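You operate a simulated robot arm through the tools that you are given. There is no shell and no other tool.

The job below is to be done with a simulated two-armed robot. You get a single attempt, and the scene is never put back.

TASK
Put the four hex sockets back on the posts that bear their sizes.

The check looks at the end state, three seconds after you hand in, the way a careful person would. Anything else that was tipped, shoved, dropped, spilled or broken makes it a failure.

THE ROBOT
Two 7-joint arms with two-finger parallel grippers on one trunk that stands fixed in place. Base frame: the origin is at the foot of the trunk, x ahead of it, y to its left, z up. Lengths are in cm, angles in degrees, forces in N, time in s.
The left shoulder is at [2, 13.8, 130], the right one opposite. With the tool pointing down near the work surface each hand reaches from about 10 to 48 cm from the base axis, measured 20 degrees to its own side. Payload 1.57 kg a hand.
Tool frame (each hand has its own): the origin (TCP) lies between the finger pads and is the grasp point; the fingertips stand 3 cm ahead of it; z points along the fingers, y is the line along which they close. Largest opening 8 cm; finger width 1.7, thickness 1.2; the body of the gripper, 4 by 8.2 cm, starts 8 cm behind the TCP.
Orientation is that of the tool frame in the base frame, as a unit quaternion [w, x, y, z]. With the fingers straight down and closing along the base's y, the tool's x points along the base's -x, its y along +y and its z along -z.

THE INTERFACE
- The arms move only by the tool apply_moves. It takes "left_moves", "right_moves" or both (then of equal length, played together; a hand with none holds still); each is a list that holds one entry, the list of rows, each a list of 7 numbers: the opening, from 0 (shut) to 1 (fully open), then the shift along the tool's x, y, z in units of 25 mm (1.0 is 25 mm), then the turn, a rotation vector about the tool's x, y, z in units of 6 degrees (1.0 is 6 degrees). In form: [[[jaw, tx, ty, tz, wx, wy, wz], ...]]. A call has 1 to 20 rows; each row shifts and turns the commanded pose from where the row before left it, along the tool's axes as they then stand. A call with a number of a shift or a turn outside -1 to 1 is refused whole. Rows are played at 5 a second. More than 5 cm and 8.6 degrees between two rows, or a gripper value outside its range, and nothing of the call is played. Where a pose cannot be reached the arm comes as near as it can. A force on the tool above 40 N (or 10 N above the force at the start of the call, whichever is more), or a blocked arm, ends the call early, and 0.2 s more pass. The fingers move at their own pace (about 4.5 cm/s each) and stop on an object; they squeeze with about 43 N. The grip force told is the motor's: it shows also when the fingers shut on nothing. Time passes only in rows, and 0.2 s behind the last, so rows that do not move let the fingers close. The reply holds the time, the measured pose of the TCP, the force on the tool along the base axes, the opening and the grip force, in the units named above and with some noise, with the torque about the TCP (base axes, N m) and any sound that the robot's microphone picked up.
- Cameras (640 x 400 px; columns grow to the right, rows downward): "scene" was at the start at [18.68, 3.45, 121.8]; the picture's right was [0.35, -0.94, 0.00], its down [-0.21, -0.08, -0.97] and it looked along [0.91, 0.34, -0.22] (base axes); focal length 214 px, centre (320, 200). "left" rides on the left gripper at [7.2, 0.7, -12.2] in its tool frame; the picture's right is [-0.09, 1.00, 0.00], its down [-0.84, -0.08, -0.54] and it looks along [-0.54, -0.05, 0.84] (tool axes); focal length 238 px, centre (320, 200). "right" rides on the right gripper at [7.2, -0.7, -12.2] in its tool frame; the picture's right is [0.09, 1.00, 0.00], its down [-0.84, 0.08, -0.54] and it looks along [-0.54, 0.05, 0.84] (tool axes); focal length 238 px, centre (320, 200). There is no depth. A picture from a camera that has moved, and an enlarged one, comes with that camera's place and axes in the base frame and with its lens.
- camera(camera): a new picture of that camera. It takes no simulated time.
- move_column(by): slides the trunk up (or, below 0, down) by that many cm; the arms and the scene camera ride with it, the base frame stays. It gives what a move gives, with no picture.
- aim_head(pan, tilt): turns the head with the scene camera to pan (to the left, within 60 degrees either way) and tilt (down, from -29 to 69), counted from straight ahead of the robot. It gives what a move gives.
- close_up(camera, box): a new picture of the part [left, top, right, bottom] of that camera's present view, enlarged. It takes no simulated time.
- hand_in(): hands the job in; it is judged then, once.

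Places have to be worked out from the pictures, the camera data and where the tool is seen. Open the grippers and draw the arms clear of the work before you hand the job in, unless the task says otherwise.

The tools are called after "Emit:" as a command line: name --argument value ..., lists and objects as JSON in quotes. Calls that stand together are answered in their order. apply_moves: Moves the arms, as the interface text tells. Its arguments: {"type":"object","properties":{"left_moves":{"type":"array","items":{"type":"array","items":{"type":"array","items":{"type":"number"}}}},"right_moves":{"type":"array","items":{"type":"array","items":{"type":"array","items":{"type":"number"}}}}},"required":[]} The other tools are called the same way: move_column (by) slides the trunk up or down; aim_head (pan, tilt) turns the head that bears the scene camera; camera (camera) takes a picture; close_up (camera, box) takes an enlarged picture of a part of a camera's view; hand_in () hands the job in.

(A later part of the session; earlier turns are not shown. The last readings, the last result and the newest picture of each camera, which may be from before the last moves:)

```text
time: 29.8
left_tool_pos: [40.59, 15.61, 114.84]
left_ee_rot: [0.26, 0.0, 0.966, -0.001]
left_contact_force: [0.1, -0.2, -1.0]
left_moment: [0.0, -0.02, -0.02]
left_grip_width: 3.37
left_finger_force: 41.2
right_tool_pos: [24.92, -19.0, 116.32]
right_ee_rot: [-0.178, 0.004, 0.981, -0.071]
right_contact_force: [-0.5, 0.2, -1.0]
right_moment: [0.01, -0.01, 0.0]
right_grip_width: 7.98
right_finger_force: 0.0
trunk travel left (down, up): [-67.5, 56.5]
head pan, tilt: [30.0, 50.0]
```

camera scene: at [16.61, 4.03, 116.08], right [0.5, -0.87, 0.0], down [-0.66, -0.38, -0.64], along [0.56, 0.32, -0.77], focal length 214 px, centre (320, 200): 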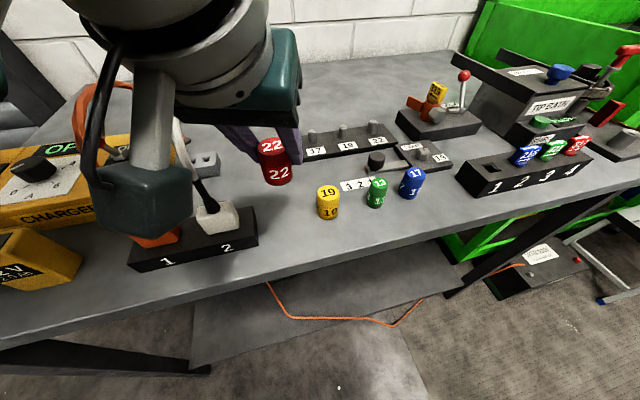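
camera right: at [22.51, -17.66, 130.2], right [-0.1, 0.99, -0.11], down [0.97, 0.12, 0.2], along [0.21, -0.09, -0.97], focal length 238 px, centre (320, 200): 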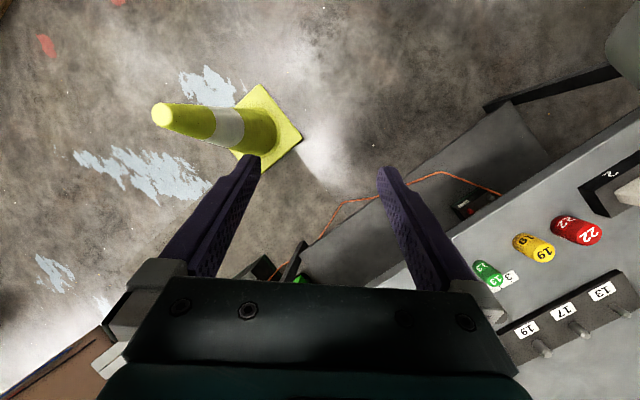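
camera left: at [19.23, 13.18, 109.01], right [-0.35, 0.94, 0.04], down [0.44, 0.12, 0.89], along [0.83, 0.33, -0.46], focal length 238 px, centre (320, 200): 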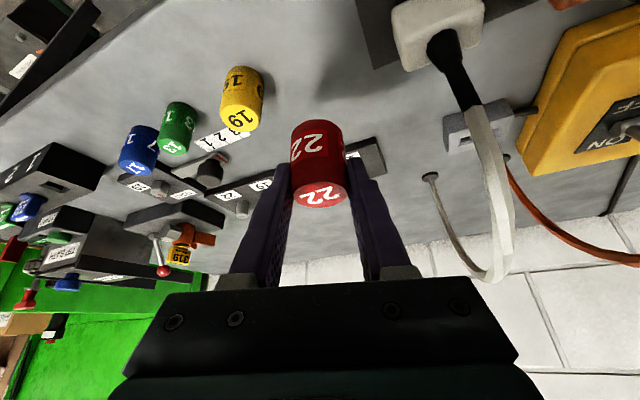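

Pose is exact: yaw 0, tilt 30°. I lower the trunk 14 cm, aim the head back at the rail, and carry the socket above post 22.

Emit:
move_column --by -14

Emit:
apply_moves --left_moves '[[[0, -0.6625, -0.055, 0.3825, 0, 0, 0], [0, -0.6625, -0.055, 0.3825, 0, 0, 0], [0, -0.6625, -0.055, 0.3825, 0, 0, 0], [0, -0.6625, -0.055, 0.3825, 0, 0, 0], [0, -0.6625, -0.055, 0.3825, 0, 0, 0], [0, -0.6625, -0.055, 0.3825, 0, 0, 0], [0, -0.6625, -0.055, 0.3825, 0, 0, 0], [0, -0.6625, -0.055, 0.3825, 0, 0, 0], [0, 0, 0, 0, 0, 0, 0]]]'

Emit:
aim_head --pan 15 --tilt 30

Emit:
camera --camera "scene"

Emit:
camera --camera "left"

```text
time: 31.4
left_tool_pos: [40.62, 15.72, 101.06]
left_ee_rot: [0.26, -0.001, 0.966, 0.0]
left_contact_force: [-0.3, -0.3, -0.9]
left_moment: [0.0, 0.0, 0.03]
left_grip_width: 3.34
left_finger_force: 41.3
right_tool_pos: [25.06, -19.0, 102.29]
right_ee_rot: [-0.179, 0.005, 0.981, -0.072]
right_contact_force: [0.3, -0.2, 0.5]
right_moment: [-0.01, 0.03, 0.0]
right_grip_width: 8.01
right_finger_force: 0.1
trunk travel left (down, up): [-53.5, 70.5]
head pan, tilt: [30.0, 50.0]
```

```text
time: 33.4
left_tool_pos: [55.88, 14.58, 101.02]
left_ee_rot: [0.26, -0.002, 0.966, 0.0]
left_contact_force: [0.3, 0.2, -0.7]
left_moment: [-0.03, -0.02, 0.01]
left_grip_width: 3.36
left_finger_force: 41.5
right_tool_pos: [24.95, -19.07, 102.27]
right_ee_rot: [-0.178, 0.004, 0.981, -0.072]
right_contact_force: [0.3, -0.8, 0.2]
right_moment: [-0.01, -0.01, -0.03]
right_grip_width: 8.01
right_finger_force: 0.0
trunk travel left (down, up): [-53.5, 70.5]
head pan, tilt: [30.0, 50.0]
```

```text
time: 34.3
left_tool_pos: [55.74, 14.64, 100.94]
left_ee_rot: [0.26, -0.001, 0.966, 0.0]
left_contact_force: [-0.2, -0.7, -1.0]
left_moment: [-0.01, 0.01, 0.0]
left_grip_width: 3.31
left_finger_force: 41.6
right_tool_pos: [24.94, -19.08, 102.42]
right_ee_rot: [-0.178, 0.005, 0.982, -0.071]
right_contact_force: [0.7, -0.1, 0.8]
right_moment: [0.02, -0.02, -0.01]
right_grip_width: 8.0
right_finger_force: 0.0
trunk travel left (down, up): [-53.5, 70.5]
head pan, tilt: [15.0, 30.0]
```

```text
taken
camera scene: at [18.67, 2.52, 105.02], right [0.26, -0.97, 0.0], down [-0.48, -0.13, -0.87], along [0.84, 0.22, -0.5], focal length 214 px, centre (320, 200)
```

scene: 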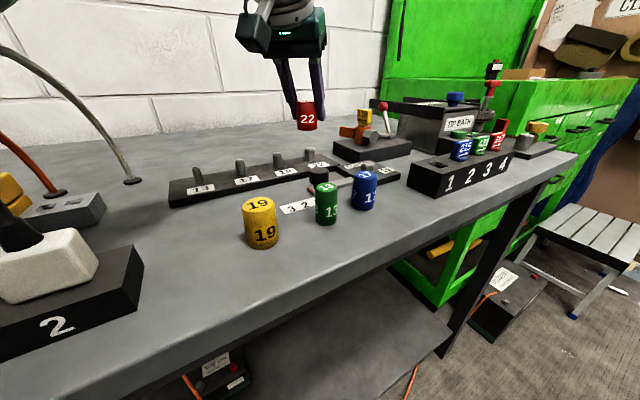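

```text
taken
camera left: at [43.54, 15.41, 107.98], right [0.08, 1.0, 0.05], down [0.45, -0.08, 0.89], along [0.89, -0.05, -0.46], focal length 238 px, centre (320, 200)
```

left: 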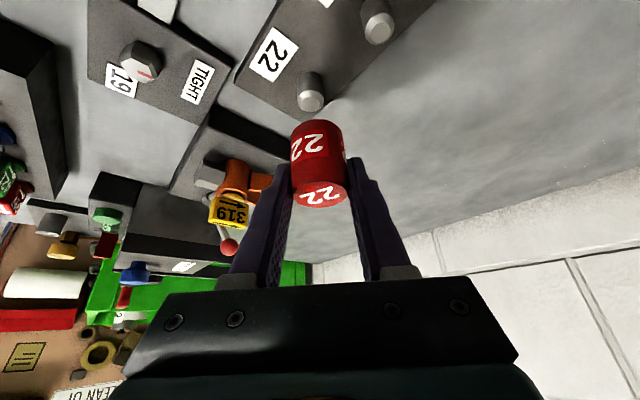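

Both cameras see the held socket and post 22. I enlarge each view to align the socket with the post.

Emit:
close_up --camera "scene" --box '[270, 90, 350, 180]'

Emit:
close_up --camera "left" --box '[260, 50, 380, 220]'

```text
4.44 times, centred on (310, 135) of scene
camera zoom: at [18.67, 2.52, 105.02], right [0.26, -0.97, 0.0], down [-0.48, -0.13, -0.87], along [0.84, 0.22, -0.5], focal length 953 px, centre (364, 489)
```

zoom: 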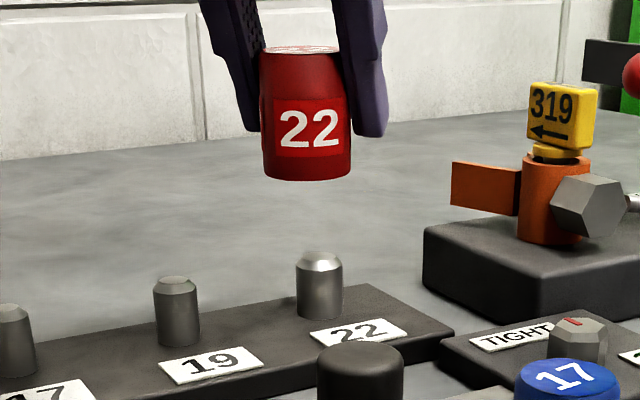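

```text
2.35 times, centred on (320, 135) of left
camera zoom: at [43.54, 15.41, 107.98], right [0.08, 1.0, 0.05], down [0.45, -0.08, 0.89], along [0.89, -0.05, -0.46], focal length 561 px, centre (320, 353)
```

zoom: 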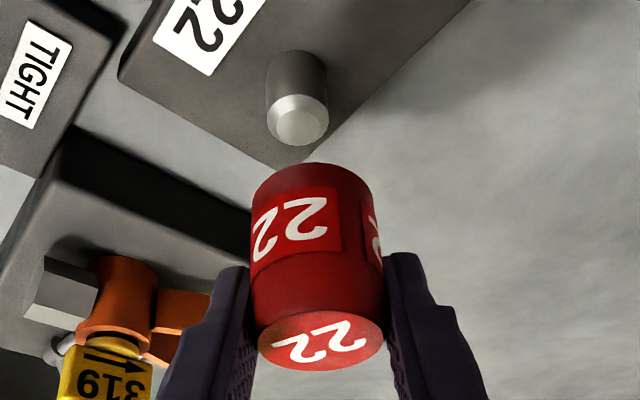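

Both views agree: the post lies about 0.4 cm to the right (-y) and about 0.45 cm beyond the socket axis. I shift by that and lower until the socket bottom is just above the post tip.

Emit:
apply_moves --left_moves '[[[0, 0.141, -0.053, 0.365, 0, 0, 0], [0, 0.141, -0.053, 0.365, 0, 0, 0], [0, 0.141, -0.053, 0.365, 0, 0, 0], [0, 0, 0, 0, 0, 0, 0]]]'

Emit:
close_up --camera "scene" --box '[270, 90, 350, 180]'

Emit:
close_up --camera "left" --box '[260, 50, 380, 220]'

```text
time: 35.3
left_tool_pos: [56.33, 14.24, 98.24]
left_ee_rot: [0.26, 0.0, 0.966, -0.002]
left_contact_force: [0.3, 0.2, -0.8]
left_moment: [0.02, -0.02, -0.03]
left_grip_width: 3.35
left_finger_force: 41.4
right_tool_pos: [24.95, -18.99, 102.25]
right_ee_rot: [-0.178, 0.004, 0.981, -0.071]
right_contact_force: [0.6, 0.6, 0.4]
right_moment: [0.01, 0.01, 0.01]
right_grip_width: 8.01
right_finger_force: 0.0
trunk travel left (down, up): [-53.5, 70.5]
head pan, tilt: [15.0, 30.0]
```

```text
4.44 times, centred on (310, 135) of scene
camera zoom: at [18.67, 2.52, 105.03], right [0.26, -0.97, 0.0], down [-0.48, -0.13, -0.87], along [0.84, 0.22, -0.5], focal length 953 px, centre (364, 489)
```

zoom: 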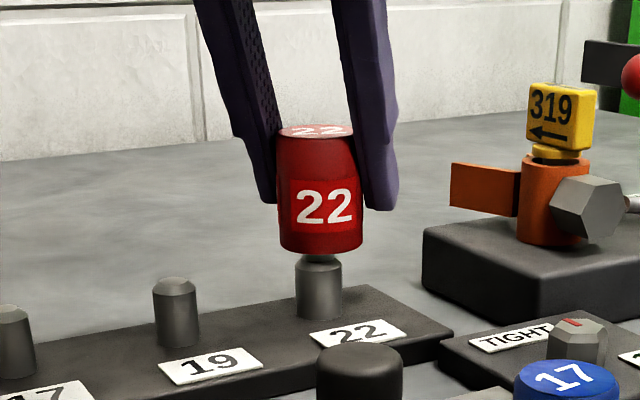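

```text
2.35 times, centred on (320, 135) of left
camera zoom: at [44.03, 15.02, 105.08], right [0.08, 1.0, 0.05], down [0.45, -0.08, 0.89], along [0.89, -0.05, -0.46], focal length 561 px, centre (320, 353)
```

zoom: 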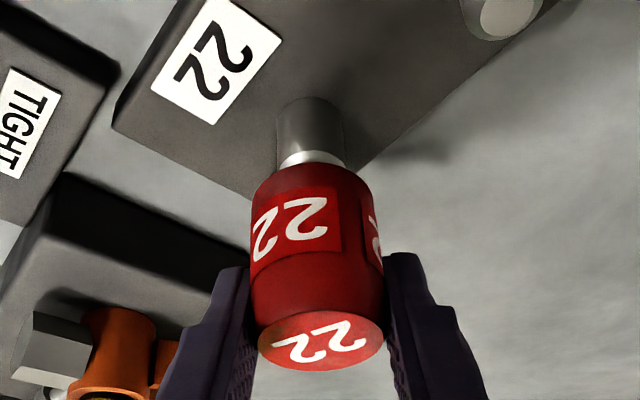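

Socket and post are aligned in both views, laterally within about 1 mm, and x comes out at 56.2 for each. I lower slowly onto the tip and watch the force.

Emit:
apply_moves --left_moves '[[[0, 0.08, 0, 0.139, 0, 0, 0], [0, 0.08, 0, 0.139, 0, 0, 0], [0, 0.08, 0, 0.139, 0, 0, 0], [0, 0, 0, 0, 0, 0, 0]]]'

Emit:
close_up --camera "scene" --box '[270, 90, 350, 180]'

Emit:
close_up --camera "left" --box '[260, 50, 380, 220]'

```text
time: 36.3
left_tool_pos: [56.37, 14.15, 96.92]
left_ee_rot: [0.26, -0.001, 0.966, -0.001]
left_contact_force: [-7.8, 0.6, 14.0]
left_moment: [0.05, 0.5, 0.05]
left_grip_width: 3.33
left_finger_force: 41.3
right_tool_pos: [24.97, -19.03, 102.35]
right_ee_rot: [-0.178, 0.004, 0.981, -0.072]
right_contact_force: [-0.5, 0.0, -0.8]
right_moment: [0.0, 0.02, -0.01]
right_grip_width: 8.01
right_finger_force: 0.0
trunk travel left (down, up): [-53.5, 70.5]
head pan, tilt: [15.0, 30.0]
```

```text
4.44 times, centred on (310, 135) of scene
camera zoom: at [18.69, 2.56, 105.05], right [0.26, -0.97, 0.0], down [-0.48, -0.13, -0.87], along [0.84, 0.22, -0.5], focal length 953 px, centre (364, 489)
```

zoom: 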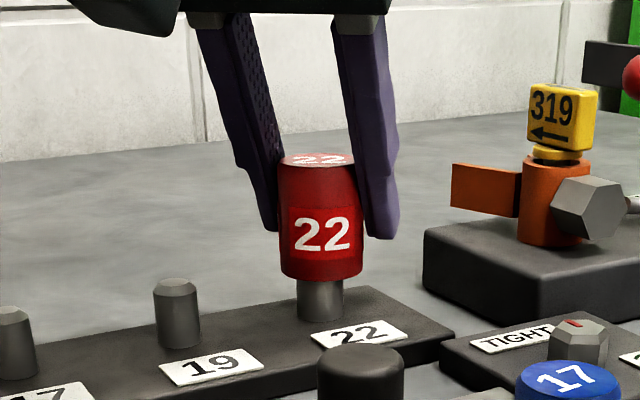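

```text
2.35 times, centred on (320, 135) of left
camera zoom: at [44.08, 15.02, 103.93], right [0.08, 1.0, 0.05], down [0.45, -0.08, 0.89], along [0.89, -0.05, -0.46], focal length 561 px, centre (320, 353)
```

zoom: 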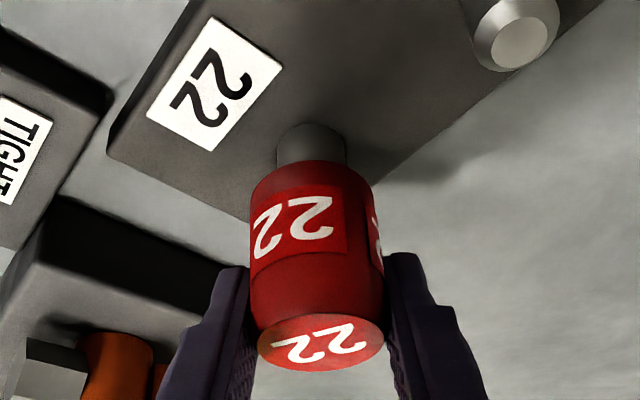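

Contact at Fx = -7.8 N, Fz = +14 N shows the hole edge riding on the robot side of the chamfer, so the socket is a little too far in +x. I shift back 2 mm and read again.

Emit:
apply_moves --left_moves '[[[0, 0.035, 0, -0.02, 0, 0, 0], [0, 0.035, 0, -0.02, 0, 0, 0], [0, 0, 0, 0, 0, 0, 0]]]'

```text
time: 37.1
left_tool_pos: [56.16, 14.24, 96.83]
left_ee_rot: [0.259, -0.001, 0.966, 0.0]
left_contact_force: [0.5, -0.2, -1.0]
left_moment: [0.0, 0.05, -0.05]
left_grip_width: 3.3
left_finger_force: 41.3
right_tool_pos: [25.12, -19.13, 102.37]
right_ee_rot: [-0.178, 0.004, 0.981, -0.072]
right_contact_force: [0.3, -0.1, 0.4]
right_moment: [0.02, 0.0, 0.01]
right_grip_width: 8.01
right_finger_force: 0.1
trunk travel left (down, up): [-53.5, 70.5]
head pan, tilt: [15.0, 30.0]
```

The force dropped to zero, so the socket is over the tip. I continue down about 1.2 cm.

Emit:
apply_moves --left_moves '[[[0, 0.06, 0, 0.104, 0, 0, 0], [0, 0.06, 0, 0.104, 0, 0, 0], [0, 0.06, 0, 0.104, 0, 0, 0], [0, 0.06, 0, 0.104, 0, 0, 0], [0, 0, 0, 0, 0, 0, 0]]]'

```text
time: 38.3
left_tool_pos: [56.03, 14.24, 95.75]
left_ee_rot: [0.26, 0.0, 0.966, -0.001]
left_contact_force: [-0.2, 0.0, -0.3]
left_moment: [-0.01, -0.01, -0.02]
left_grip_width: 3.31
left_finger_force: 41.9
right_tool_pos: [24.94, -19.11, 102.34]
right_ee_rot: [-0.178, 0.005, 0.981, -0.071]
right_contact_force: [0.4, -0.2, -1.0]
right_moment: [-0.01, -0.01, -0.01]
right_grip_width: 7.98
right_finger_force: 0.0
trunk travel left (down, up): [-53.5, 70.5]
head pan, tilt: [15.0, 30.0]
```

It slides down freely. I lower another 0.4 cm toward the rail and look.

Emit:
apply_moves --left_moves '[[[0, 0.04, 0, 0.069, 0, 0, 0], [0, 0.04, 0, 0.069, 0, 0, 0], [0, 0, 0, 0, 0, 0, 0]]]'

Emit:
close_up --camera "scene" --box '[270, 90, 350, 180]'

Emit:
close_up --camera "left" --box '[260, 50, 380, 220]'

```text
time: 39.1
left_tool_pos: [56.04, 14.24, 95.38]
left_ee_rot: [0.259, 0.0, 0.966, -0.001]
left_contact_force: [-0.2, 0.6, -1.7]
left_moment: [-0.02, -0.02, 0.0]
left_grip_width: 3.31
left_finger_force: 40.8
right_tool_pos: [24.92, -18.98, 102.32]
right_ee_rot: [-0.178, 0.005, 0.981, -0.071]
right_contact_force: [-0.3, 0.9, 0.5]
right_moment: [-0.01, -0.03, -0.01]
right_grip_width: 7.99
right_finger_force: 0.2
trunk travel left (down, up): [-53.5, 70.5]
head pan, tilt: [15.0, 30.0]
```

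```text
4.44 times, centred on (310, 135) of scene
camera zoom: at [18.67, 2.52, 105.03], right [0.26, -0.97, 0.0], down [-0.48, -0.13, -0.87], along [0.84, 0.22, -0.5], focal length 953 px, centre (364, 489)
```

zoom: 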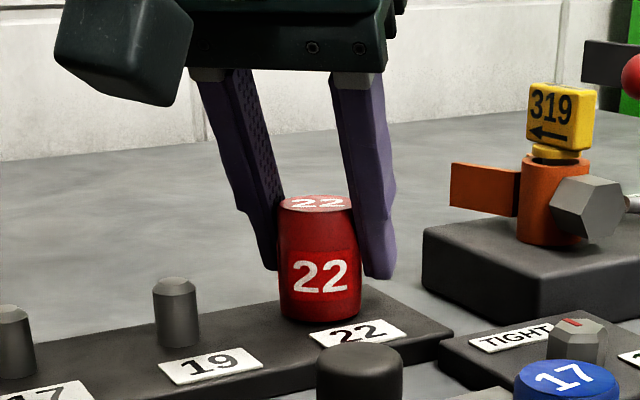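

```text
2.35 times, centred on (320, 135) of left
camera zoom: at [43.85, 15.01, 102.27], right [0.08, 1.0, 0.04], down [0.45, -0.08, 0.89], along [0.89, -0.05, -0.46], focal length 561 px, centre (320, 353)
```

zoom: 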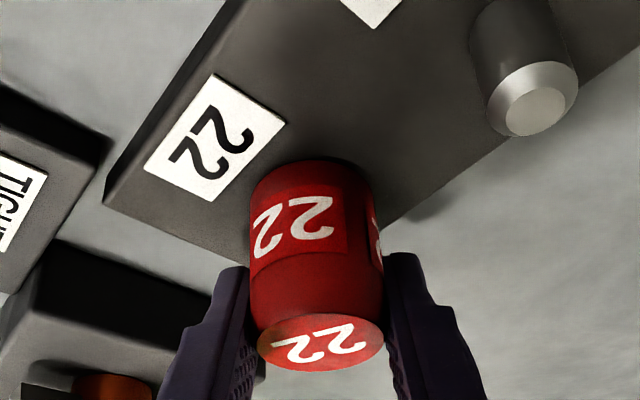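

Almost seated. I lower 2 mm more to feel for the rail.

Emit:
apply_moves --left_moves '[[[0, 0.02, 0, 0.035, 0, 0, 0], [0, 0.02, 0, 0.035, 0, 0, 0], [0, 0, 0, 0, 0, 0, 0]]]'

```text
time: 39.9
left_tool_pos: [56.26, 14.2, 95.17]
left_ee_rot: [0.259, -0.001, 0.966, -0.001]
left_contact_force: [-1.5, -0.1, 2.1]
left_moment: [0.03, -0.03, 0.0]
left_grip_width: 3.29
left_finger_force: 41.1
right_tool_pos: [25.04, -19.11, 102.38]
right_ee_rot: [-0.179, 0.005, 0.981, -0.071]
right_contact_force: [-0.6, 0.3, 0.2]
right_moment: [-0.01, -0.01, 0.0]
right_grip_width: 8.01
right_finger_force: 0.1
trunk travel left (down, up): [-53.5, 70.5]
head pan, tilt: [15.0, 30.0]
```

Light contact at +2 N, so the socket is seated on the rail. I release to 4.8 cm and rise straight up.

Emit:
apply_moves --left_moves '[[[0.6, 0, 0, 0, 0, 0, 0], [0.6, 0, 0, 0, 0, 0, 0], [0.6, 0, 0, 0, 0, 0, 0], [0.6, -0.2, 0, -0.346, 0, 0, 0], [0.6, -0.4, 0, -0.693, 0, 0, 0], [0.6, -0.4, 0, -0.693, 0, 0, 0], [0.6, -0.4, 0, -0.693, 0, 0, 0], [0.6, 0, 0, 0, 0, 0, 0]]]'

Emit:
camera --camera "scene"

Emit:
camera --camera "left"

Emit:
close_up --camera "scene" --box '[270, 90, 350, 180]'

```text
time: 41.7
left_tool_pos: [56.09, 14.19, 101.97]
left_ee_rot: [0.26, -0.001, 0.966, 0.0]
left_contact_force: [0.8, -0.2, 0.6]
left_moment: [0.0, -0.01, 0.01]
left_grip_width: 4.79
left_finger_force: 0.2
right_tool_pos: [25.13, -18.91, 102.33]
right_ee_rot: [-0.178, 0.004, 0.981, -0.071]
right_contact_force: [0.0, 0.4, 0.5]
right_moment: [0.0, -0.01, 0.02]
right_grip_width: 8.0
right_finger_force: 0.0
trunk travel left (down, up): [-53.5, 70.5]
head pan, tilt: [15.0, 30.0]
```

```text
taken
camera scene: at [18.68, 2.52, 105.03], right [0.26, -0.97, 0.0], down [-0.48, -0.13, -0.87], along [0.84, 0.22, -0.5], focal length 214 px, centre (320, 200)
```

scene: 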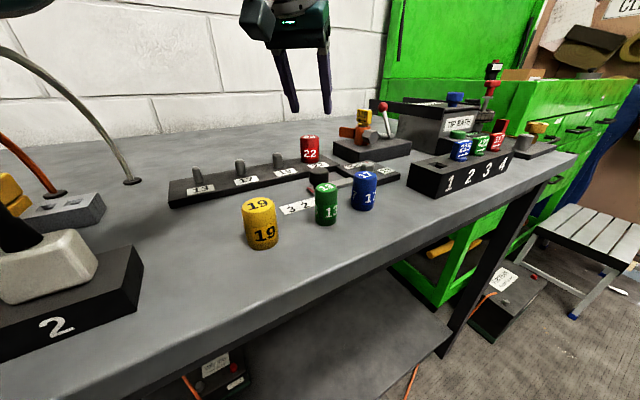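

```text
taken
camera left: at [43.9, 15.0, 109.05], right [0.08, 1.0, 0.05], down [0.45, -0.08, 0.89], along [0.89, -0.05, -0.46], focal length 238 px, centre (320, 200)
```

left: 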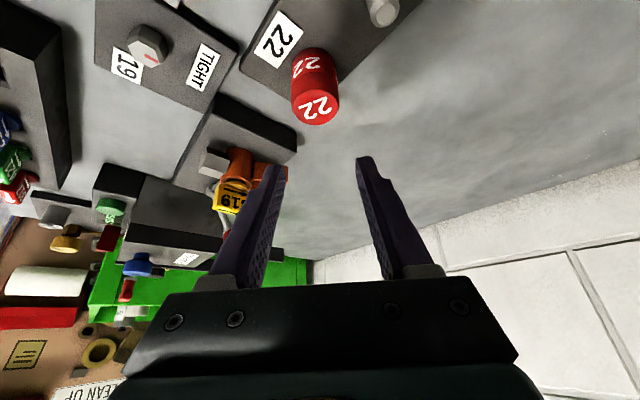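

```text
4.44 times, centred on (310, 135) of scene
camera zoom: at [18.68, 2.52, 105.03], right [0.26, -0.97, 0.0], down [-0.48, -0.13, -0.87], along [0.84, 0.22, -0.5], focal length 953 px, centre (364, 489)
```

zoom: 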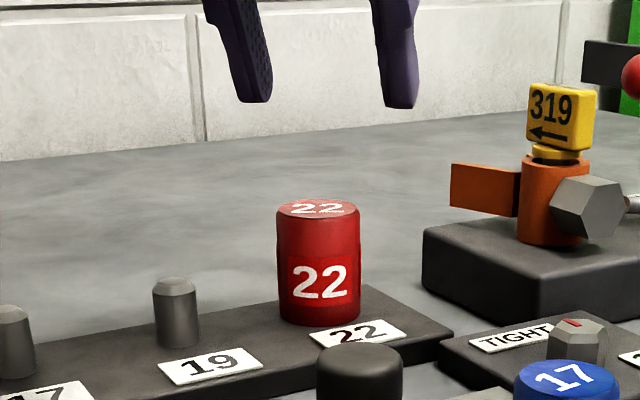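

Socket 22 is seated upright on its post, with insertion at TCP ≈ (56.1, 14.2). I move back at safe height to above socket 19.

Emit:
apply_moves --left_moves '[[[0.6, 0.851, -0.069, -0.491, 0, 0, 0], [0.6, 0.851, -0.069, -0.491, 0, 0, 0], [0.6, 0.851, -0.069, -0.491, 0, 0, 0], [0.6, 0.851, -0.069, -0.491, 0, 0, 0], [0.6, 0.851, -0.069, -0.491, 0, 0, 0], [0.6, 0.851, -0.069, -0.491, 0, 0, 0], [0.6, 0.851, -0.069, -0.491, 0, 0, 0], [0.6, 0.851, -0.069, -0.491, 0, 0, 0], [0.6, 0.851, -0.069, -0.491, 0, 0, 0], [0.6, 0, 0, 0, 0, 0, 0]]]'

Emit:
camera --camera "left"

Emit:
camera --camera "scene"

```text
time: 43.9
left_tool_pos: [33.92, 12.77, 102.01]
left_ee_rot: [0.26, -0.001, 0.966, 0.0]
left_contact_force: [-0.2, 0.1, -0.3]
left_moment: [0.02, -0.05, 0.01]
left_grip_width: 4.82
left_finger_force: 0.0
right_tool_pos: [25.03, -18.98, 102.3]
right_ee_rot: [-0.177, 0.005, 0.982, -0.071]
right_contact_force: [-0.6, 0.4, -0.3]
right_moment: [-0.02, -0.05, 0.02]
right_grip_width: 8.0
right_finger_force: 0.0
trunk travel left (down, up): [-53.5, 70.5]
head pan, tilt: [15.0, 30.0]
```

```text
taken
camera left: at [21.67, 13.56, 109.02], right [0.08, 1.0, 0.05], down [0.45, -0.08, 0.89], along [0.89, -0.05, -0.46], focal length 238 px, centre (320, 200)
```

left: 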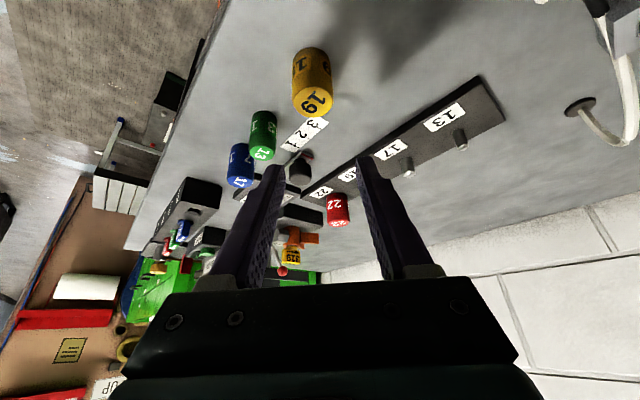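

```text
taken
camera scene: at [18.68, 2.52, 105.03], right [0.26, -0.97, 0.0], down [-0.48, -0.13, -0.87], along [0.84, 0.22, -0.5], focal length 214 px, centre (320, 200)
```

scene: 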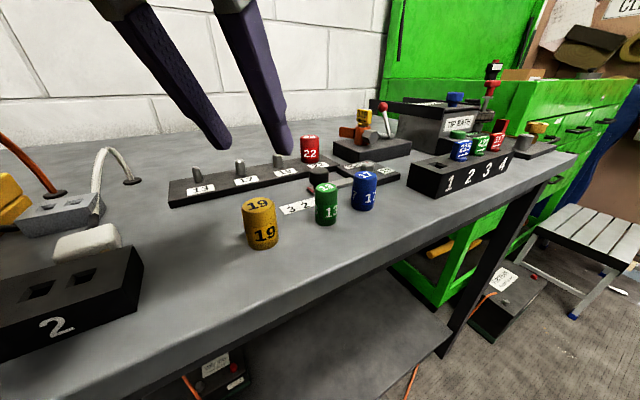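

The white plug is no longer in slot 2 of the power strip. My elbow must have caught the cable arch while the trunk was low. I stop here and inspect the strip, plug and arm closely before moving anything.

Emit:
aim_head --pan 50 --tilt 35

Emit:
camera --camera "scene"

Emit:
close_up --camera "left" --box '[480, 0, 640, 160]'

```text
time: 44.9
left_tool_pos: [33.96, 12.71, 102.04]
left_ee_rot: [0.259, -0.001, 0.966, -0.001]
left_contact_force: [-0.5, 0.2, 0.2]
left_moment: [-0.03, 0.0, 0.03]
left_grip_width: 4.81
left_finger_force: 0.0
right_tool_pos: [25.0, -19.0, 102.34]
right_ee_rot: [-0.178, 0.004, 0.981, -0.072]
right_contact_force: [-0.4, 0.4, -0.2]
right_moment: [0.01, -0.03, 0.01]
right_grip_width: 8.01
right_finger_force: 0.1
trunk travel left (down, up): [-53.5, 70.5]
head pan, tilt: [50.0, 35.0]
```

```text
taken
camera scene: at [15.61, 6.92, 104.25], right [0.77, -0.64, 0.0], down [-0.37, -0.44, -0.82], along [0.53, 0.63, -0.57], focal length 214 px, centre (320, 200)
```

scene: 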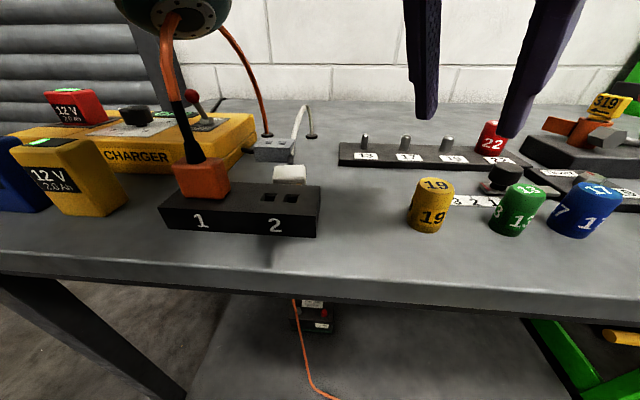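

```text
2.50 times, centred on (560, 80) of left
camera zoom: at [21.7, 13.54, 109.03], right [0.08, 1.0, 0.05], down [0.45, -0.08, 0.89], along [0.89, -0.05, -0.46], focal length 596 px, centre (-280, 500)
```

zoom: 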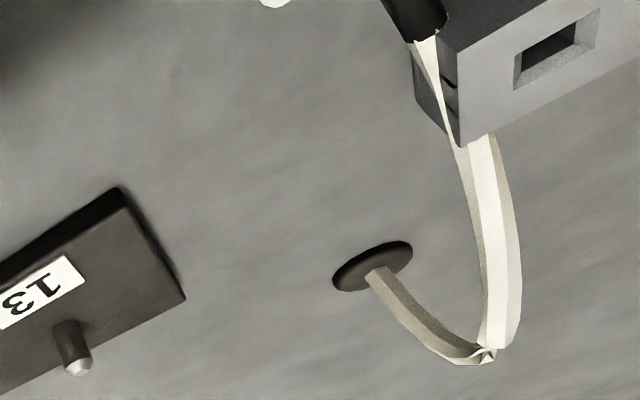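

The plug lies on the table behind the strip, and the elbow is close to the orange cable. I zoom in on the elbow and cables before any motion.

Emit:
close_up --camera "scene" --box '[90, 0, 330, 150]'

Emit:
close_up --camera "scene" --box '[230, 90, 350, 250]'

Emit:
aim_head --pan 50 --tilt 5

Emit:
camera --camera "scene"

```text
2.67 times, centred on (210, 75) of scene
camera zoom: at [15.61, 6.92, 104.25], right [0.77, -0.64, 0.0], down [-0.37, -0.44, -0.82], along [0.53, 0.63, -0.57], focal length 572 px, centre (613, 533)
```

zoom: 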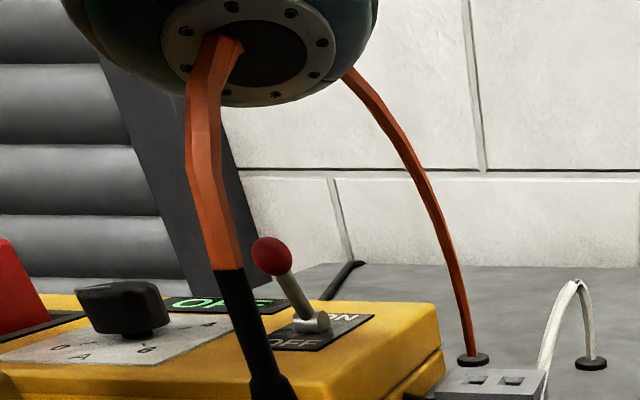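

```text
2.50 times, centred on (290, 170) of scene
camera zoom: at [15.61, 6.92, 104.25], right [0.77, -0.64, 0.0], down [-0.37, -0.44, -0.82], along [0.53, 0.63, -0.57], focal length 536 px, centre (395, 275)
```

zoom: 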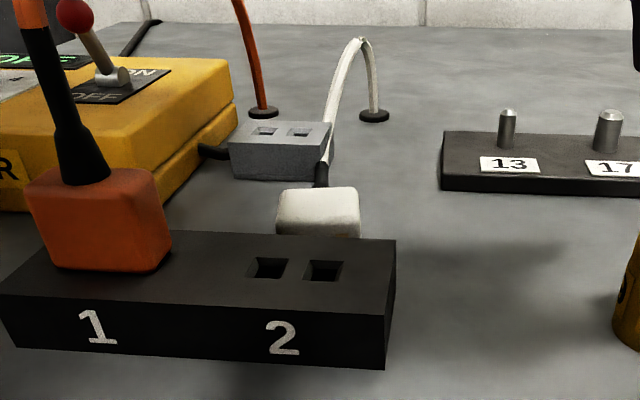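

```text
time: 45.8
left_tool_pos: [33.98, 12.82, 102.08]
left_ee_rot: [0.259, -0.001, 0.966, -0.001]
left_contact_force: [0.0, 0.1, -0.2]
left_moment: [0.02, 0.0, 0.03]
left_grip_width: 4.81
left_finger_force: 0.1
right_tool_pos: [25.01, -18.98, 102.34]
right_ee_rot: [-0.178, 0.005, 0.981, -0.072]
right_contact_force: [-0.1, 1.3, -0.4]
right_moment: [-0.01, -0.02, 0.0]
right_grip_width: 8.0
right_finger_force: 0.0
trunk travel left (down, up): [-53.5, 70.5]
head pan, tilt: [50.0, 5.0]
```

```text
taken
camera scene: at [15.85, 7.22, 109.06], right [0.77, -0.64, 0.0], down [-0.06, -0.07, -1.0], along [0.64, 0.76, -0.09], focal length 214 px, centre (320, 200)
```

scene: 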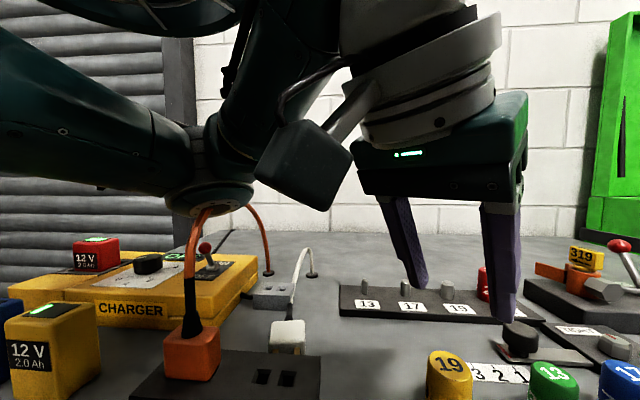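

The elbow hangs low, near z ≈ 105, right above the orange cable's arch, and it swept the white cable out on the way. I raise the trunk straight up to get it clear.

Emit:
move_column --by 14

Emit:
aim_head --pan 50 --tilt 40

Emit:
camera --camera "scene"

Emit:
camera --camera "left"

```text
time: 47.5
left_tool_pos: [33.91, 12.83, 115.89]
left_ee_rot: [0.26, 0.0, 0.966, -0.001]
left_contact_force: [0.3, -0.8, 0.2]
left_moment: [0.04, 0.0, -0.01]
left_grip_width: 4.8
left_finger_force: 0.1
right_tool_pos: [24.97, -19.01, 116.34]
right_ee_rot: [-0.178, 0.004, 0.981, -0.071]
right_contact_force: [-0.5, 0.1, 0.1]
right_moment: [0.02, -0.03, 0.01]
right_grip_width: 8.01
right_finger_force: 0.1
trunk travel left (down, up): [-67.5, 56.5]
head pan, tilt: [50.0, 5.0]
```

```text
time: 48.5
left_tool_pos: [33.95, 12.8, 116.12]
left_ee_rot: [0.26, -0.001, 0.966, 0.0]
left_contact_force: [1.4, 0.2, 0.2]
left_moment: [0.01, 0.0, 0.0]
left_grip_width: 4.81
left_finger_force: 0.2
right_tool_pos: [24.94, -19.02, 116.35]
right_ee_rot: [-0.178, 0.005, 0.981, -0.072]
right_contact_force: [0.7, 1.0, 0.0]
right_moment: [-0.02, 0.02, -0.01]
right_grip_width: 8.0
right_finger_force: 0.0
trunk travel left (down, up): [-67.5, 56.5]
head pan, tilt: [50.0, 40.0]
```

```text
taken
camera scene: at [15.41, 6.69, 117.5], right [0.77, -0.64, 0.0], down [-0.41, -0.49, -0.77], along [0.49, 0.59, -0.64], focal length 214 px, centre (320, 200)
```

scene: 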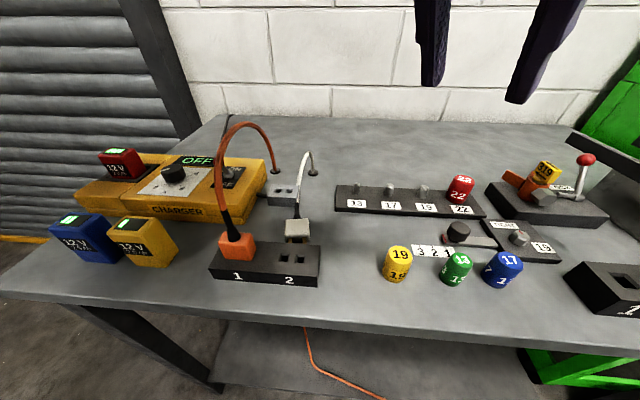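

```text
taken
camera left: at [21.7, 13.54, 123.03], right [0.08, 1.0, 0.05], down [0.45, -0.08, 0.89], along [0.89, -0.05, -0.46], focal length 238 px, centre (320, 200)
```

left: 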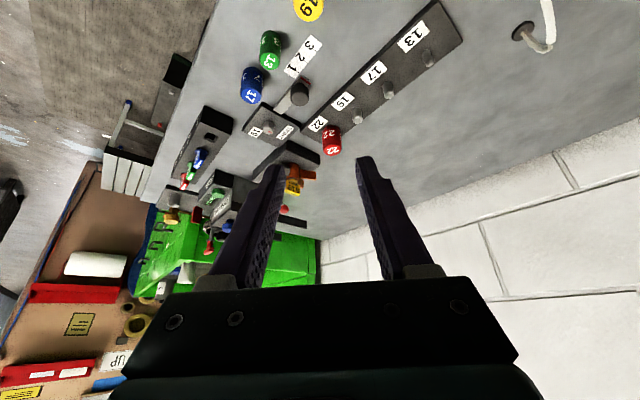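

The orange cable sprang back and its plug is still in. The white plug lies just behind the strip. I zoom in on it.

Emit:
close_up --camera "scene" --box '[200, 130, 340, 300]'

Emit:
close_up --camera "scene" --box '[260, 200, 340, 290]'

```text
2.35 times, centred on (270, 215) of scene
camera zoom: at [15.41, 6.69, 117.5], right [0.77, -0.64, 0.0], down [-0.41, -0.49, -0.77], along [0.49, 0.59, -0.64], focal length 505 px, centre (438, 165)
```

zoom: 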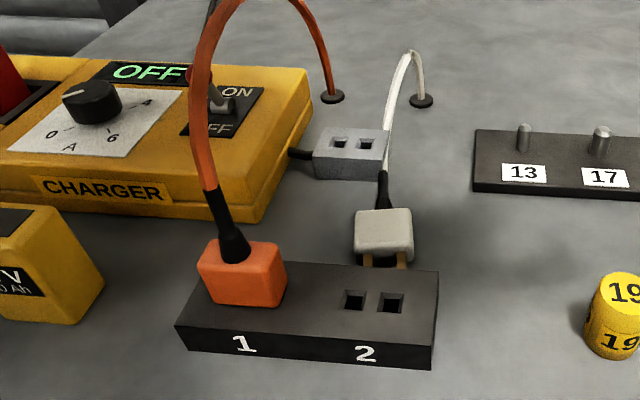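

```text
4.44 times, centred on (300, 245) of scene
camera zoom: at [15.41, 6.69, 117.5], right [0.77, -0.64, 0.0], down [-0.41, -0.49, -0.77], along [0.49, 0.59, -0.64], focal length 953 px, centre (409, 0)
```

zoom: 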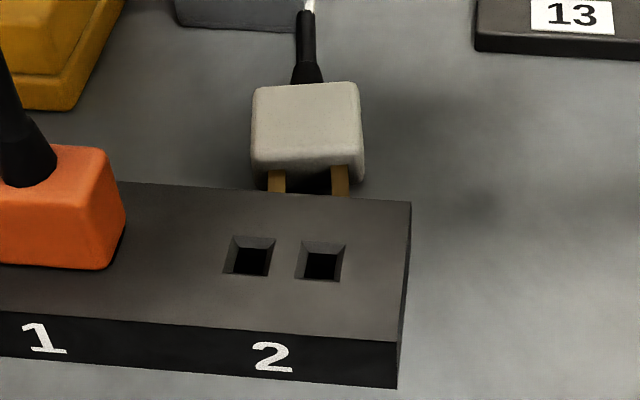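

The plug is lying on its side behind the strip with its pins toward me, and I will have to put it back later. First I finish the sockets with the trunk kept high so the elbow stays clear, starting with a descent over socket 19.

Emit:
apply_moves --left_moves '[[[0.58, 0.4, 0, 0.693, 0, 0, 0], [0.58, 0.4, 0, 0.693, 0, 0, 0], [0.58, 0.4, 0, 0.693, 0, 0, 0], [0.58, 0.4, 0, 0.693, 0, 0, 0], [0.58, 0.4, 0, 0.693, 0, 0, 0], [0.58, 0.4, 0, 0.693, 0, 0, 0], [0.58, 0.4, 0, 0.693, 0, 0, 0], [0.58, 0.4, 0, 0.693, 0, 0, 0], [0.58, 0, 0, 0, 0, 0, 0]]]'

Emit:
camera --camera "scene"

Emit:
camera --camera "left"

```text
time: 50.5
left_tool_pos: [34.02, 12.69, 100.21]
left_ee_rot: [0.26, -0.001, 0.966, 0.0]
left_contact_force: [0.0, 0.2, -0.3]
left_moment: [-0.01, 0.03, -0.04]
left_grip_width: 4.62
left_finger_force: 0.0
right_tool_pos: [24.96, -19.08, 116.3]
right_ee_rot: [-0.177, 0.004, 0.982, -0.071]
right_contact_force: [-0.3, 0.0, 0.4]
right_moment: [-0.01, -0.01, -0.01]
right_grip_width: 7.99
right_finger_force: 0.0
trunk travel left (down, up): [-67.5, 56.5]
head pan, tilt: [50.0, 40.0]
```

```text
taken
camera scene: at [15.41, 6.69, 117.49], right [0.77, -0.64, 0.0], down [-0.41, -0.49, -0.77], along [0.49, 0.59, -0.64], focal length 214 px, centre (320, 200)
```

scene: 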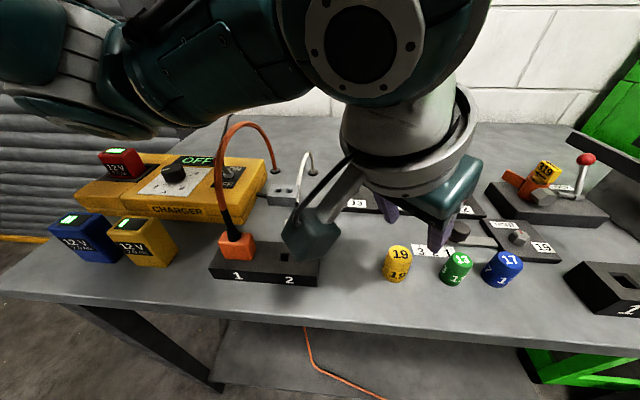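

```text
taken
camera left: at [21.74, 13.5, 107.12], right [0.08, 1.0, 0.04], down [0.45, -0.08, 0.89], along [0.89, -0.05, -0.46], focal length 238 px, centre (320, 200)
```

left: 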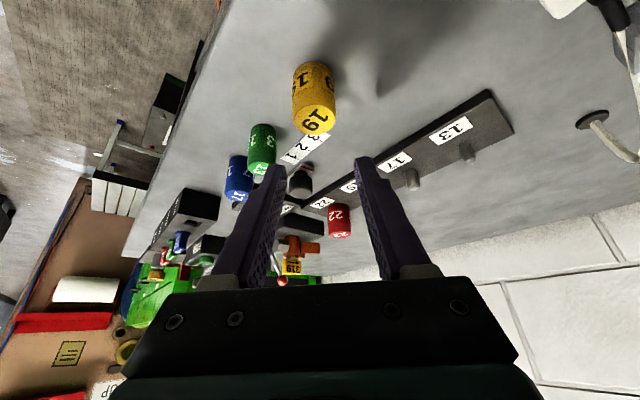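

The elbow is well above the orange cable now. I check the fine alignment over socket 19.

Emit:
close_up --camera "left" --box '[260, 40, 380, 220]'

```text
2.22 times, centred on (320, 130) of left
camera zoom: at [21.74, 13.5, 107.12], right [0.08, 1.0, 0.04], down [0.45, -0.08, 0.89], along [0.89, -0.05, -0.46], focal length 530 px, centre (320, 356)
```

zoom: 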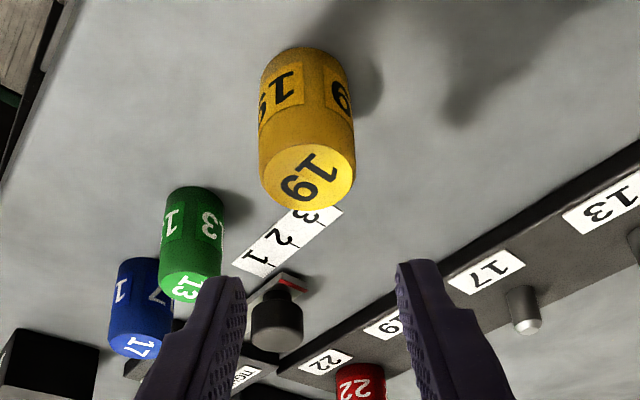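

Aligned within about 1 mm. I descend around socket 19 and then close on it.

Emit:
apply_moves --left_moves '[[[0.58, 0.314, 0, 0.534, 0, 0, 0], [0.58, 0.314, 0, 0.534, 0, 0, 0], [0.58, 0.314, 0, 0.534, 0, 0, 0], [0.58, 0.314, 0, 0.534, 0, 0, 0], [0.58, 0, 0, 0, 0, 0, 0]]]'

Emit:
camera --camera "left"

Emit:
camera --camera "scene"

```text
time: 51.7
left_tool_pos: [33.91, 12.68, 93.91]
left_ee_rot: [0.26, -0.001, 0.966, -0.001]
left_contact_force: [0.2, -0.5, -0.1]
left_moment: [-0.01, -0.01, 0.01]
left_grip_width: 4.66
left_finger_force: 0.0
right_tool_pos: [25.02, -19.04, 116.27]
right_ee_rot: [-0.177, 0.004, 0.981, -0.072]
right_contact_force: [-0.1, 0.5, -0.5]
right_moment: [-0.01, -0.02, -0.01]
right_grip_width: 8.01
right_finger_force: 0.0
trunk travel left (down, up): [-67.5, 56.5]
head pan, tilt: [50.0, 40.0]
```

```text
taken
camera left: at [21.69, 13.5, 100.84], right [0.08, 1.0, 0.05], down [0.45, -0.08, 0.89], along [0.89, -0.05, -0.46], focal length 238 px, centre (320, 200)
```

left: 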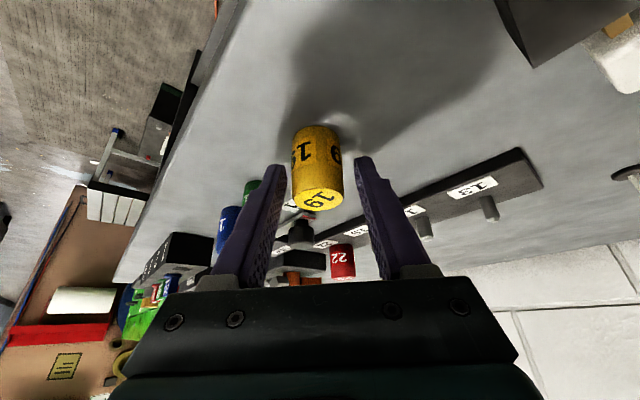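

```text
taken
camera scene: at [15.41, 6.69, 117.49], right [0.77, -0.64, 0.0], down [-0.41, -0.49, -0.77], along [0.49, 0.59, -0.64], focal length 214 px, centre (320, 200)
```

scene: 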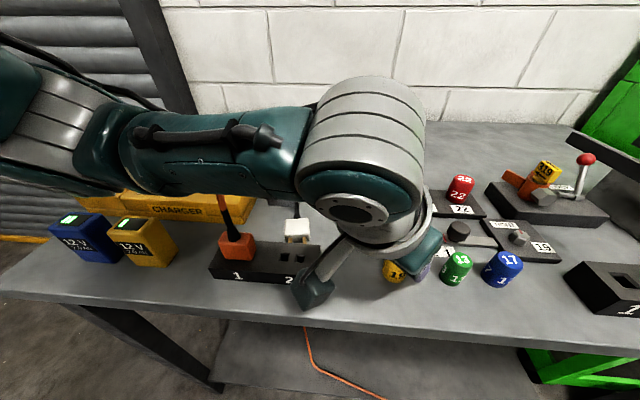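

Socket 19 is centred and the orange plug is undisturbed. I close the gripper on socket 19.

Emit:
apply_moves --left_moves '[[[0, 0, 0, 0, 0, 0, 0], [0, 0, 0, 0, 0, 0, 0], [0, 0, 0, 0, 0, 0, 0], [0, 0, 0, 0, 0, 0, 0]]]'

```text
time: 52.7
left_tool_pos: [33.84, 12.77, 93.87]
left_ee_rot: [0.26, 0.0, 0.966, -0.001]
left_contact_force: [-0.6, 0.2, 0.0]
left_moment: [0.01, 0.01, -0.01]
left_grip_width: 2.98
left_finger_force: 39.4
right_tool_pos: [25.0, -19.0, 116.31]
right_ee_rot: [-0.178, 0.004, 0.981, -0.071]
right_contact_force: [-0.4, -0.2, -0.3]
right_moment: [0.03, -0.01, 0.01]
right_grip_width: 7.98
right_finger_force: 0.1
trunk travel left (down, up): [-67.5, 56.5]
head pan, tilt: [50.0, 40.0]
```

Gripped at 2.98 cm. I lift, carry it to above post 19, and aim the head there.

Emit:
apply_moves --left_moves '[[[0, -0.25, 0, -0.433, 0, 0, 0], [0, -0.4, 0, -0.693, 0, 0, 0], [0, -0.4, 0, -0.693, 0, 0, 0], [0, -0.4, 0, -0.693, 0, 0, 0], [0, -0.773, 0.3025, 0.446, 0, 0, 0], [0, -0.773, 0.3025, 0.446, 0, 0, 0], [0, -0.773, 0.3025, 0.446, 0, 0, 0], [0, -0.773, 0.3025, 0.446, 0, 0, 0], [0, -0.773, 0.3025, 0.446, 0, 0, 0], [0, -0.773, 0.3025, 0.446, 0, 0, 0], [0, -0.773, 0.3025, 0.446, 0, 0, 0], [0, -0.773, 0.3025, 0.446, 0, 0, 0], [0, 0, 0, 0, 0, 0, 0]]]'

Emit:
aim_head --pan 20 --tilt 35

Emit:
camera --camera "scene"

Emit:
close_up --camera "left" --box '[260, 50, 380, 220]'

```text
time: 55.5
left_tool_pos: [51.84, 18.9, 101.16]
left_ee_rot: [0.259, -0.001, 0.966, 0.0]
left_contact_force: [-0.6, -0.5, -1.0]
left_moment: [0.0, 0.0, -0.01]
left_grip_width: 3.02
left_finger_force: 39.4
right_tool_pos: [24.92, -19.01, 116.33]
right_ee_rot: [-0.178, 0.005, 0.981, -0.071]
right_contact_force: [0.2, -0.4, -0.2]
right_moment: [0.02, 0.01, -0.04]
right_grip_width: 7.99
right_finger_force: 0.0
trunk travel left (down, up): [-67.5, 56.5]
head pan, tilt: [50.0, 40.0]
```

```text
time: 56.5
left_tool_pos: [51.82, 18.9, 101.09]
left_ee_rot: [0.26, -0.001, 0.966, -0.001]
left_contact_force: [0.5, 1.5, -0.4]
left_moment: [-0.01, -0.02, 0.03]
left_grip_width: 2.96
left_finger_force: 39.3
right_tool_pos: [25.0, -18.97, 116.33]
right_ee_rot: [-0.178, 0.004, 0.981, -0.072]
right_contact_force: [0.4, -0.3, -0.2]
right_moment: [0.02, 0.02, -0.01]
right_grip_width: 7.99
right_finger_force: 0.2
trunk travel left (down, up): [-67.5, 56.5]
head pan, tilt: [20.0, 35.0]
```

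```text
taken
camera scene: at [18.21, 3.2, 118.25], right [0.34, -0.94, 0.0], down [-0.54, -0.2, -0.82], along [0.77, 0.28, -0.57], focal length 214 px, centre (320, 200)
```

scene: 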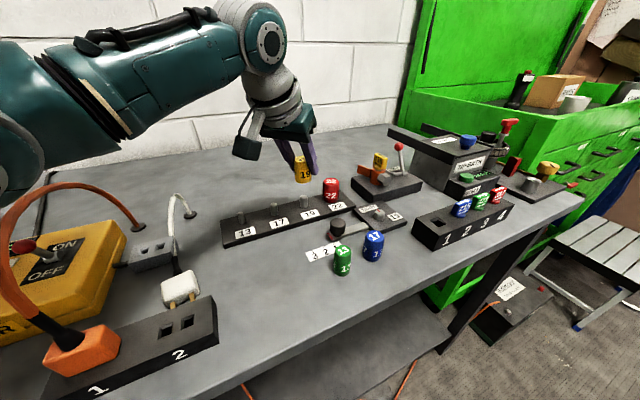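

```text
2.35 times, centred on (320, 135) of left
camera zoom: at [39.54, 19.63, 108.04], right [0.08, 1.0, 0.05], down [0.45, -0.08, 0.89], along [0.89, -0.05, -0.46], focal length 561 px, centre (320, 353)
```

zoom: 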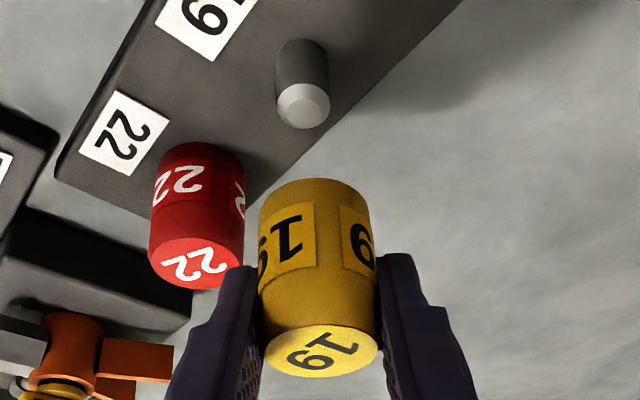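

Socket 19 hangs above post 19. I take a zoomed scene view to cross-check alignment.

Emit:
close_up --camera "scene" --box '[260, 140, 360, 240]'

```text
4.00 times, centred on (310, 190) of scene
camera zoom: at [18.21, 3.2, 118.25], right [0.34, -0.94, 0.0], down [-0.54, -0.2, -0.82], along [0.77, 0.28, -0.57], focal length 858 px, centre (360, 240)
```

zoom: 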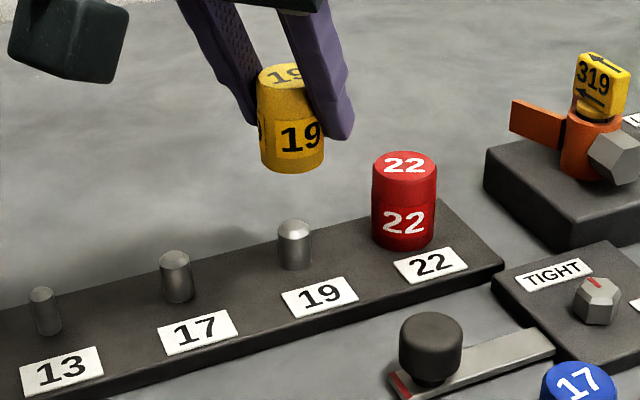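

I zoom further on the held socket and post 19 for a more precise reading.

Emit:
close_up --camera "scene" --box '[275, 150, 331, 210]'

```text
6.67 times, centred on (303, 180) of scene
camera zoom: at [18.21, 3.2, 118.25], right [0.34, -0.94, 0.0], down [-0.54, -0.2, -0.82], along [0.77, 0.28, -0.57], focal length 1430 px, centre (433, 333)
```

zoom: 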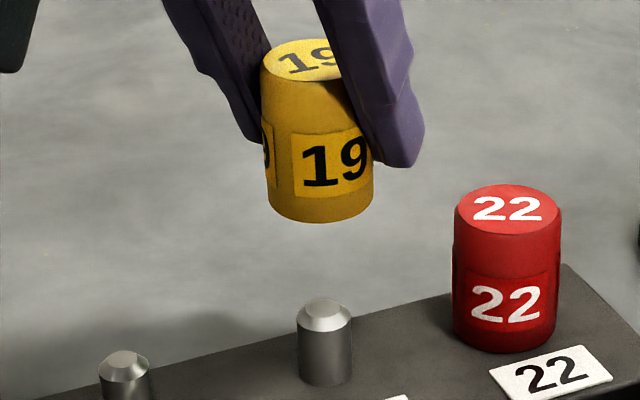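

Both cameras agree the socket needs about -0.33 cm in x and -0.12 cm in y. I make that shift and lower to just above the tip.

Emit:
apply_moves --left_moves '[[[0, 0.225, -0.016, 0.301, 0, 0, 0], [0, 0.225, -0.016, 0.301, 0, 0, 0], [0, 0.225, -0.016, 0.301, 0, 0, 0], [0, 0, 0, 0, 0, 0, 0]]]'

Emit:
close_up --camera "scene" --box '[275, 150, 331, 210]'

Emit:
close_up --camera "left" --box '[260, 50, 380, 220]'

```text
time: 57.5
left_tool_pos: [51.32, 18.78, 98.29]
left_ee_rot: [0.259, 0.0, 0.966, -0.001]
left_contact_force: [0.4, -0.1, -1.2]
left_moment: [-0.01, 0.0, -0.04]
left_grip_width: 3.0
left_finger_force: 39.6
right_tool_pos: [24.96, -19.08, 116.41]
right_ee_rot: [-0.177, 0.004, 0.982, -0.071]
right_contact_force: [-0.1, 0.6, -0.1]
right_moment: [0.02, 0.02, -0.02]
right_grip_width: 8.0
right_finger_force: 0.0
trunk travel left (down, up): [-67.5, 56.5]
head pan, tilt: [20.0, 35.0]
```

```text
6.67 times, centred on (303, 180) of scene
camera zoom: at [18.21, 3.19, 118.25], right [0.34, -0.94, 0.0], down [-0.54, -0.2, -0.82], along [0.77, 0.28, -0.57], focal length 1430 px, centre (433, 333)
```

zoom: 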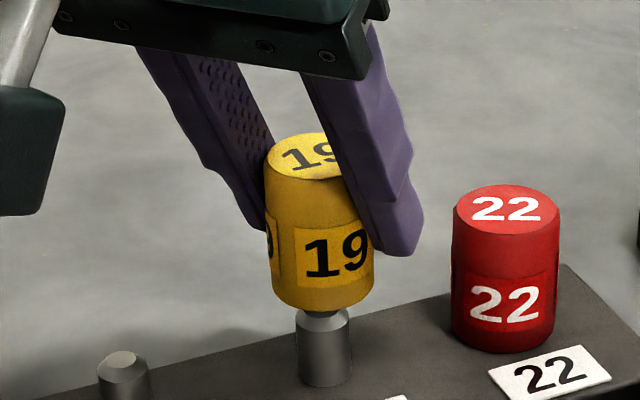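

```text
2.35 times, centred on (320, 135) of left
camera zoom: at [39.2, 19.51, 105.23], right [0.08, 1.0, 0.05], down [0.45, -0.08, 0.89], along [0.89, -0.05, -0.46], focal length 561 px, centre (320, 353)
```

zoom: 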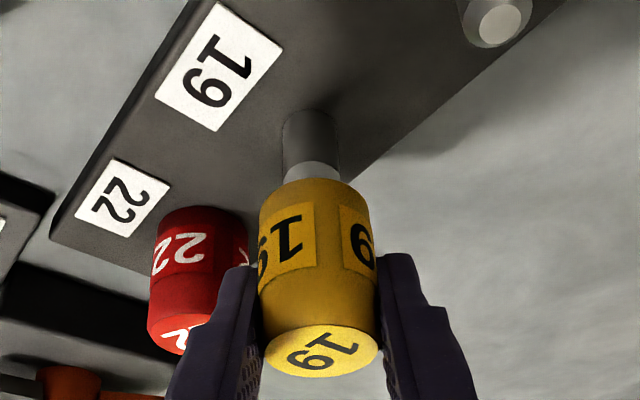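

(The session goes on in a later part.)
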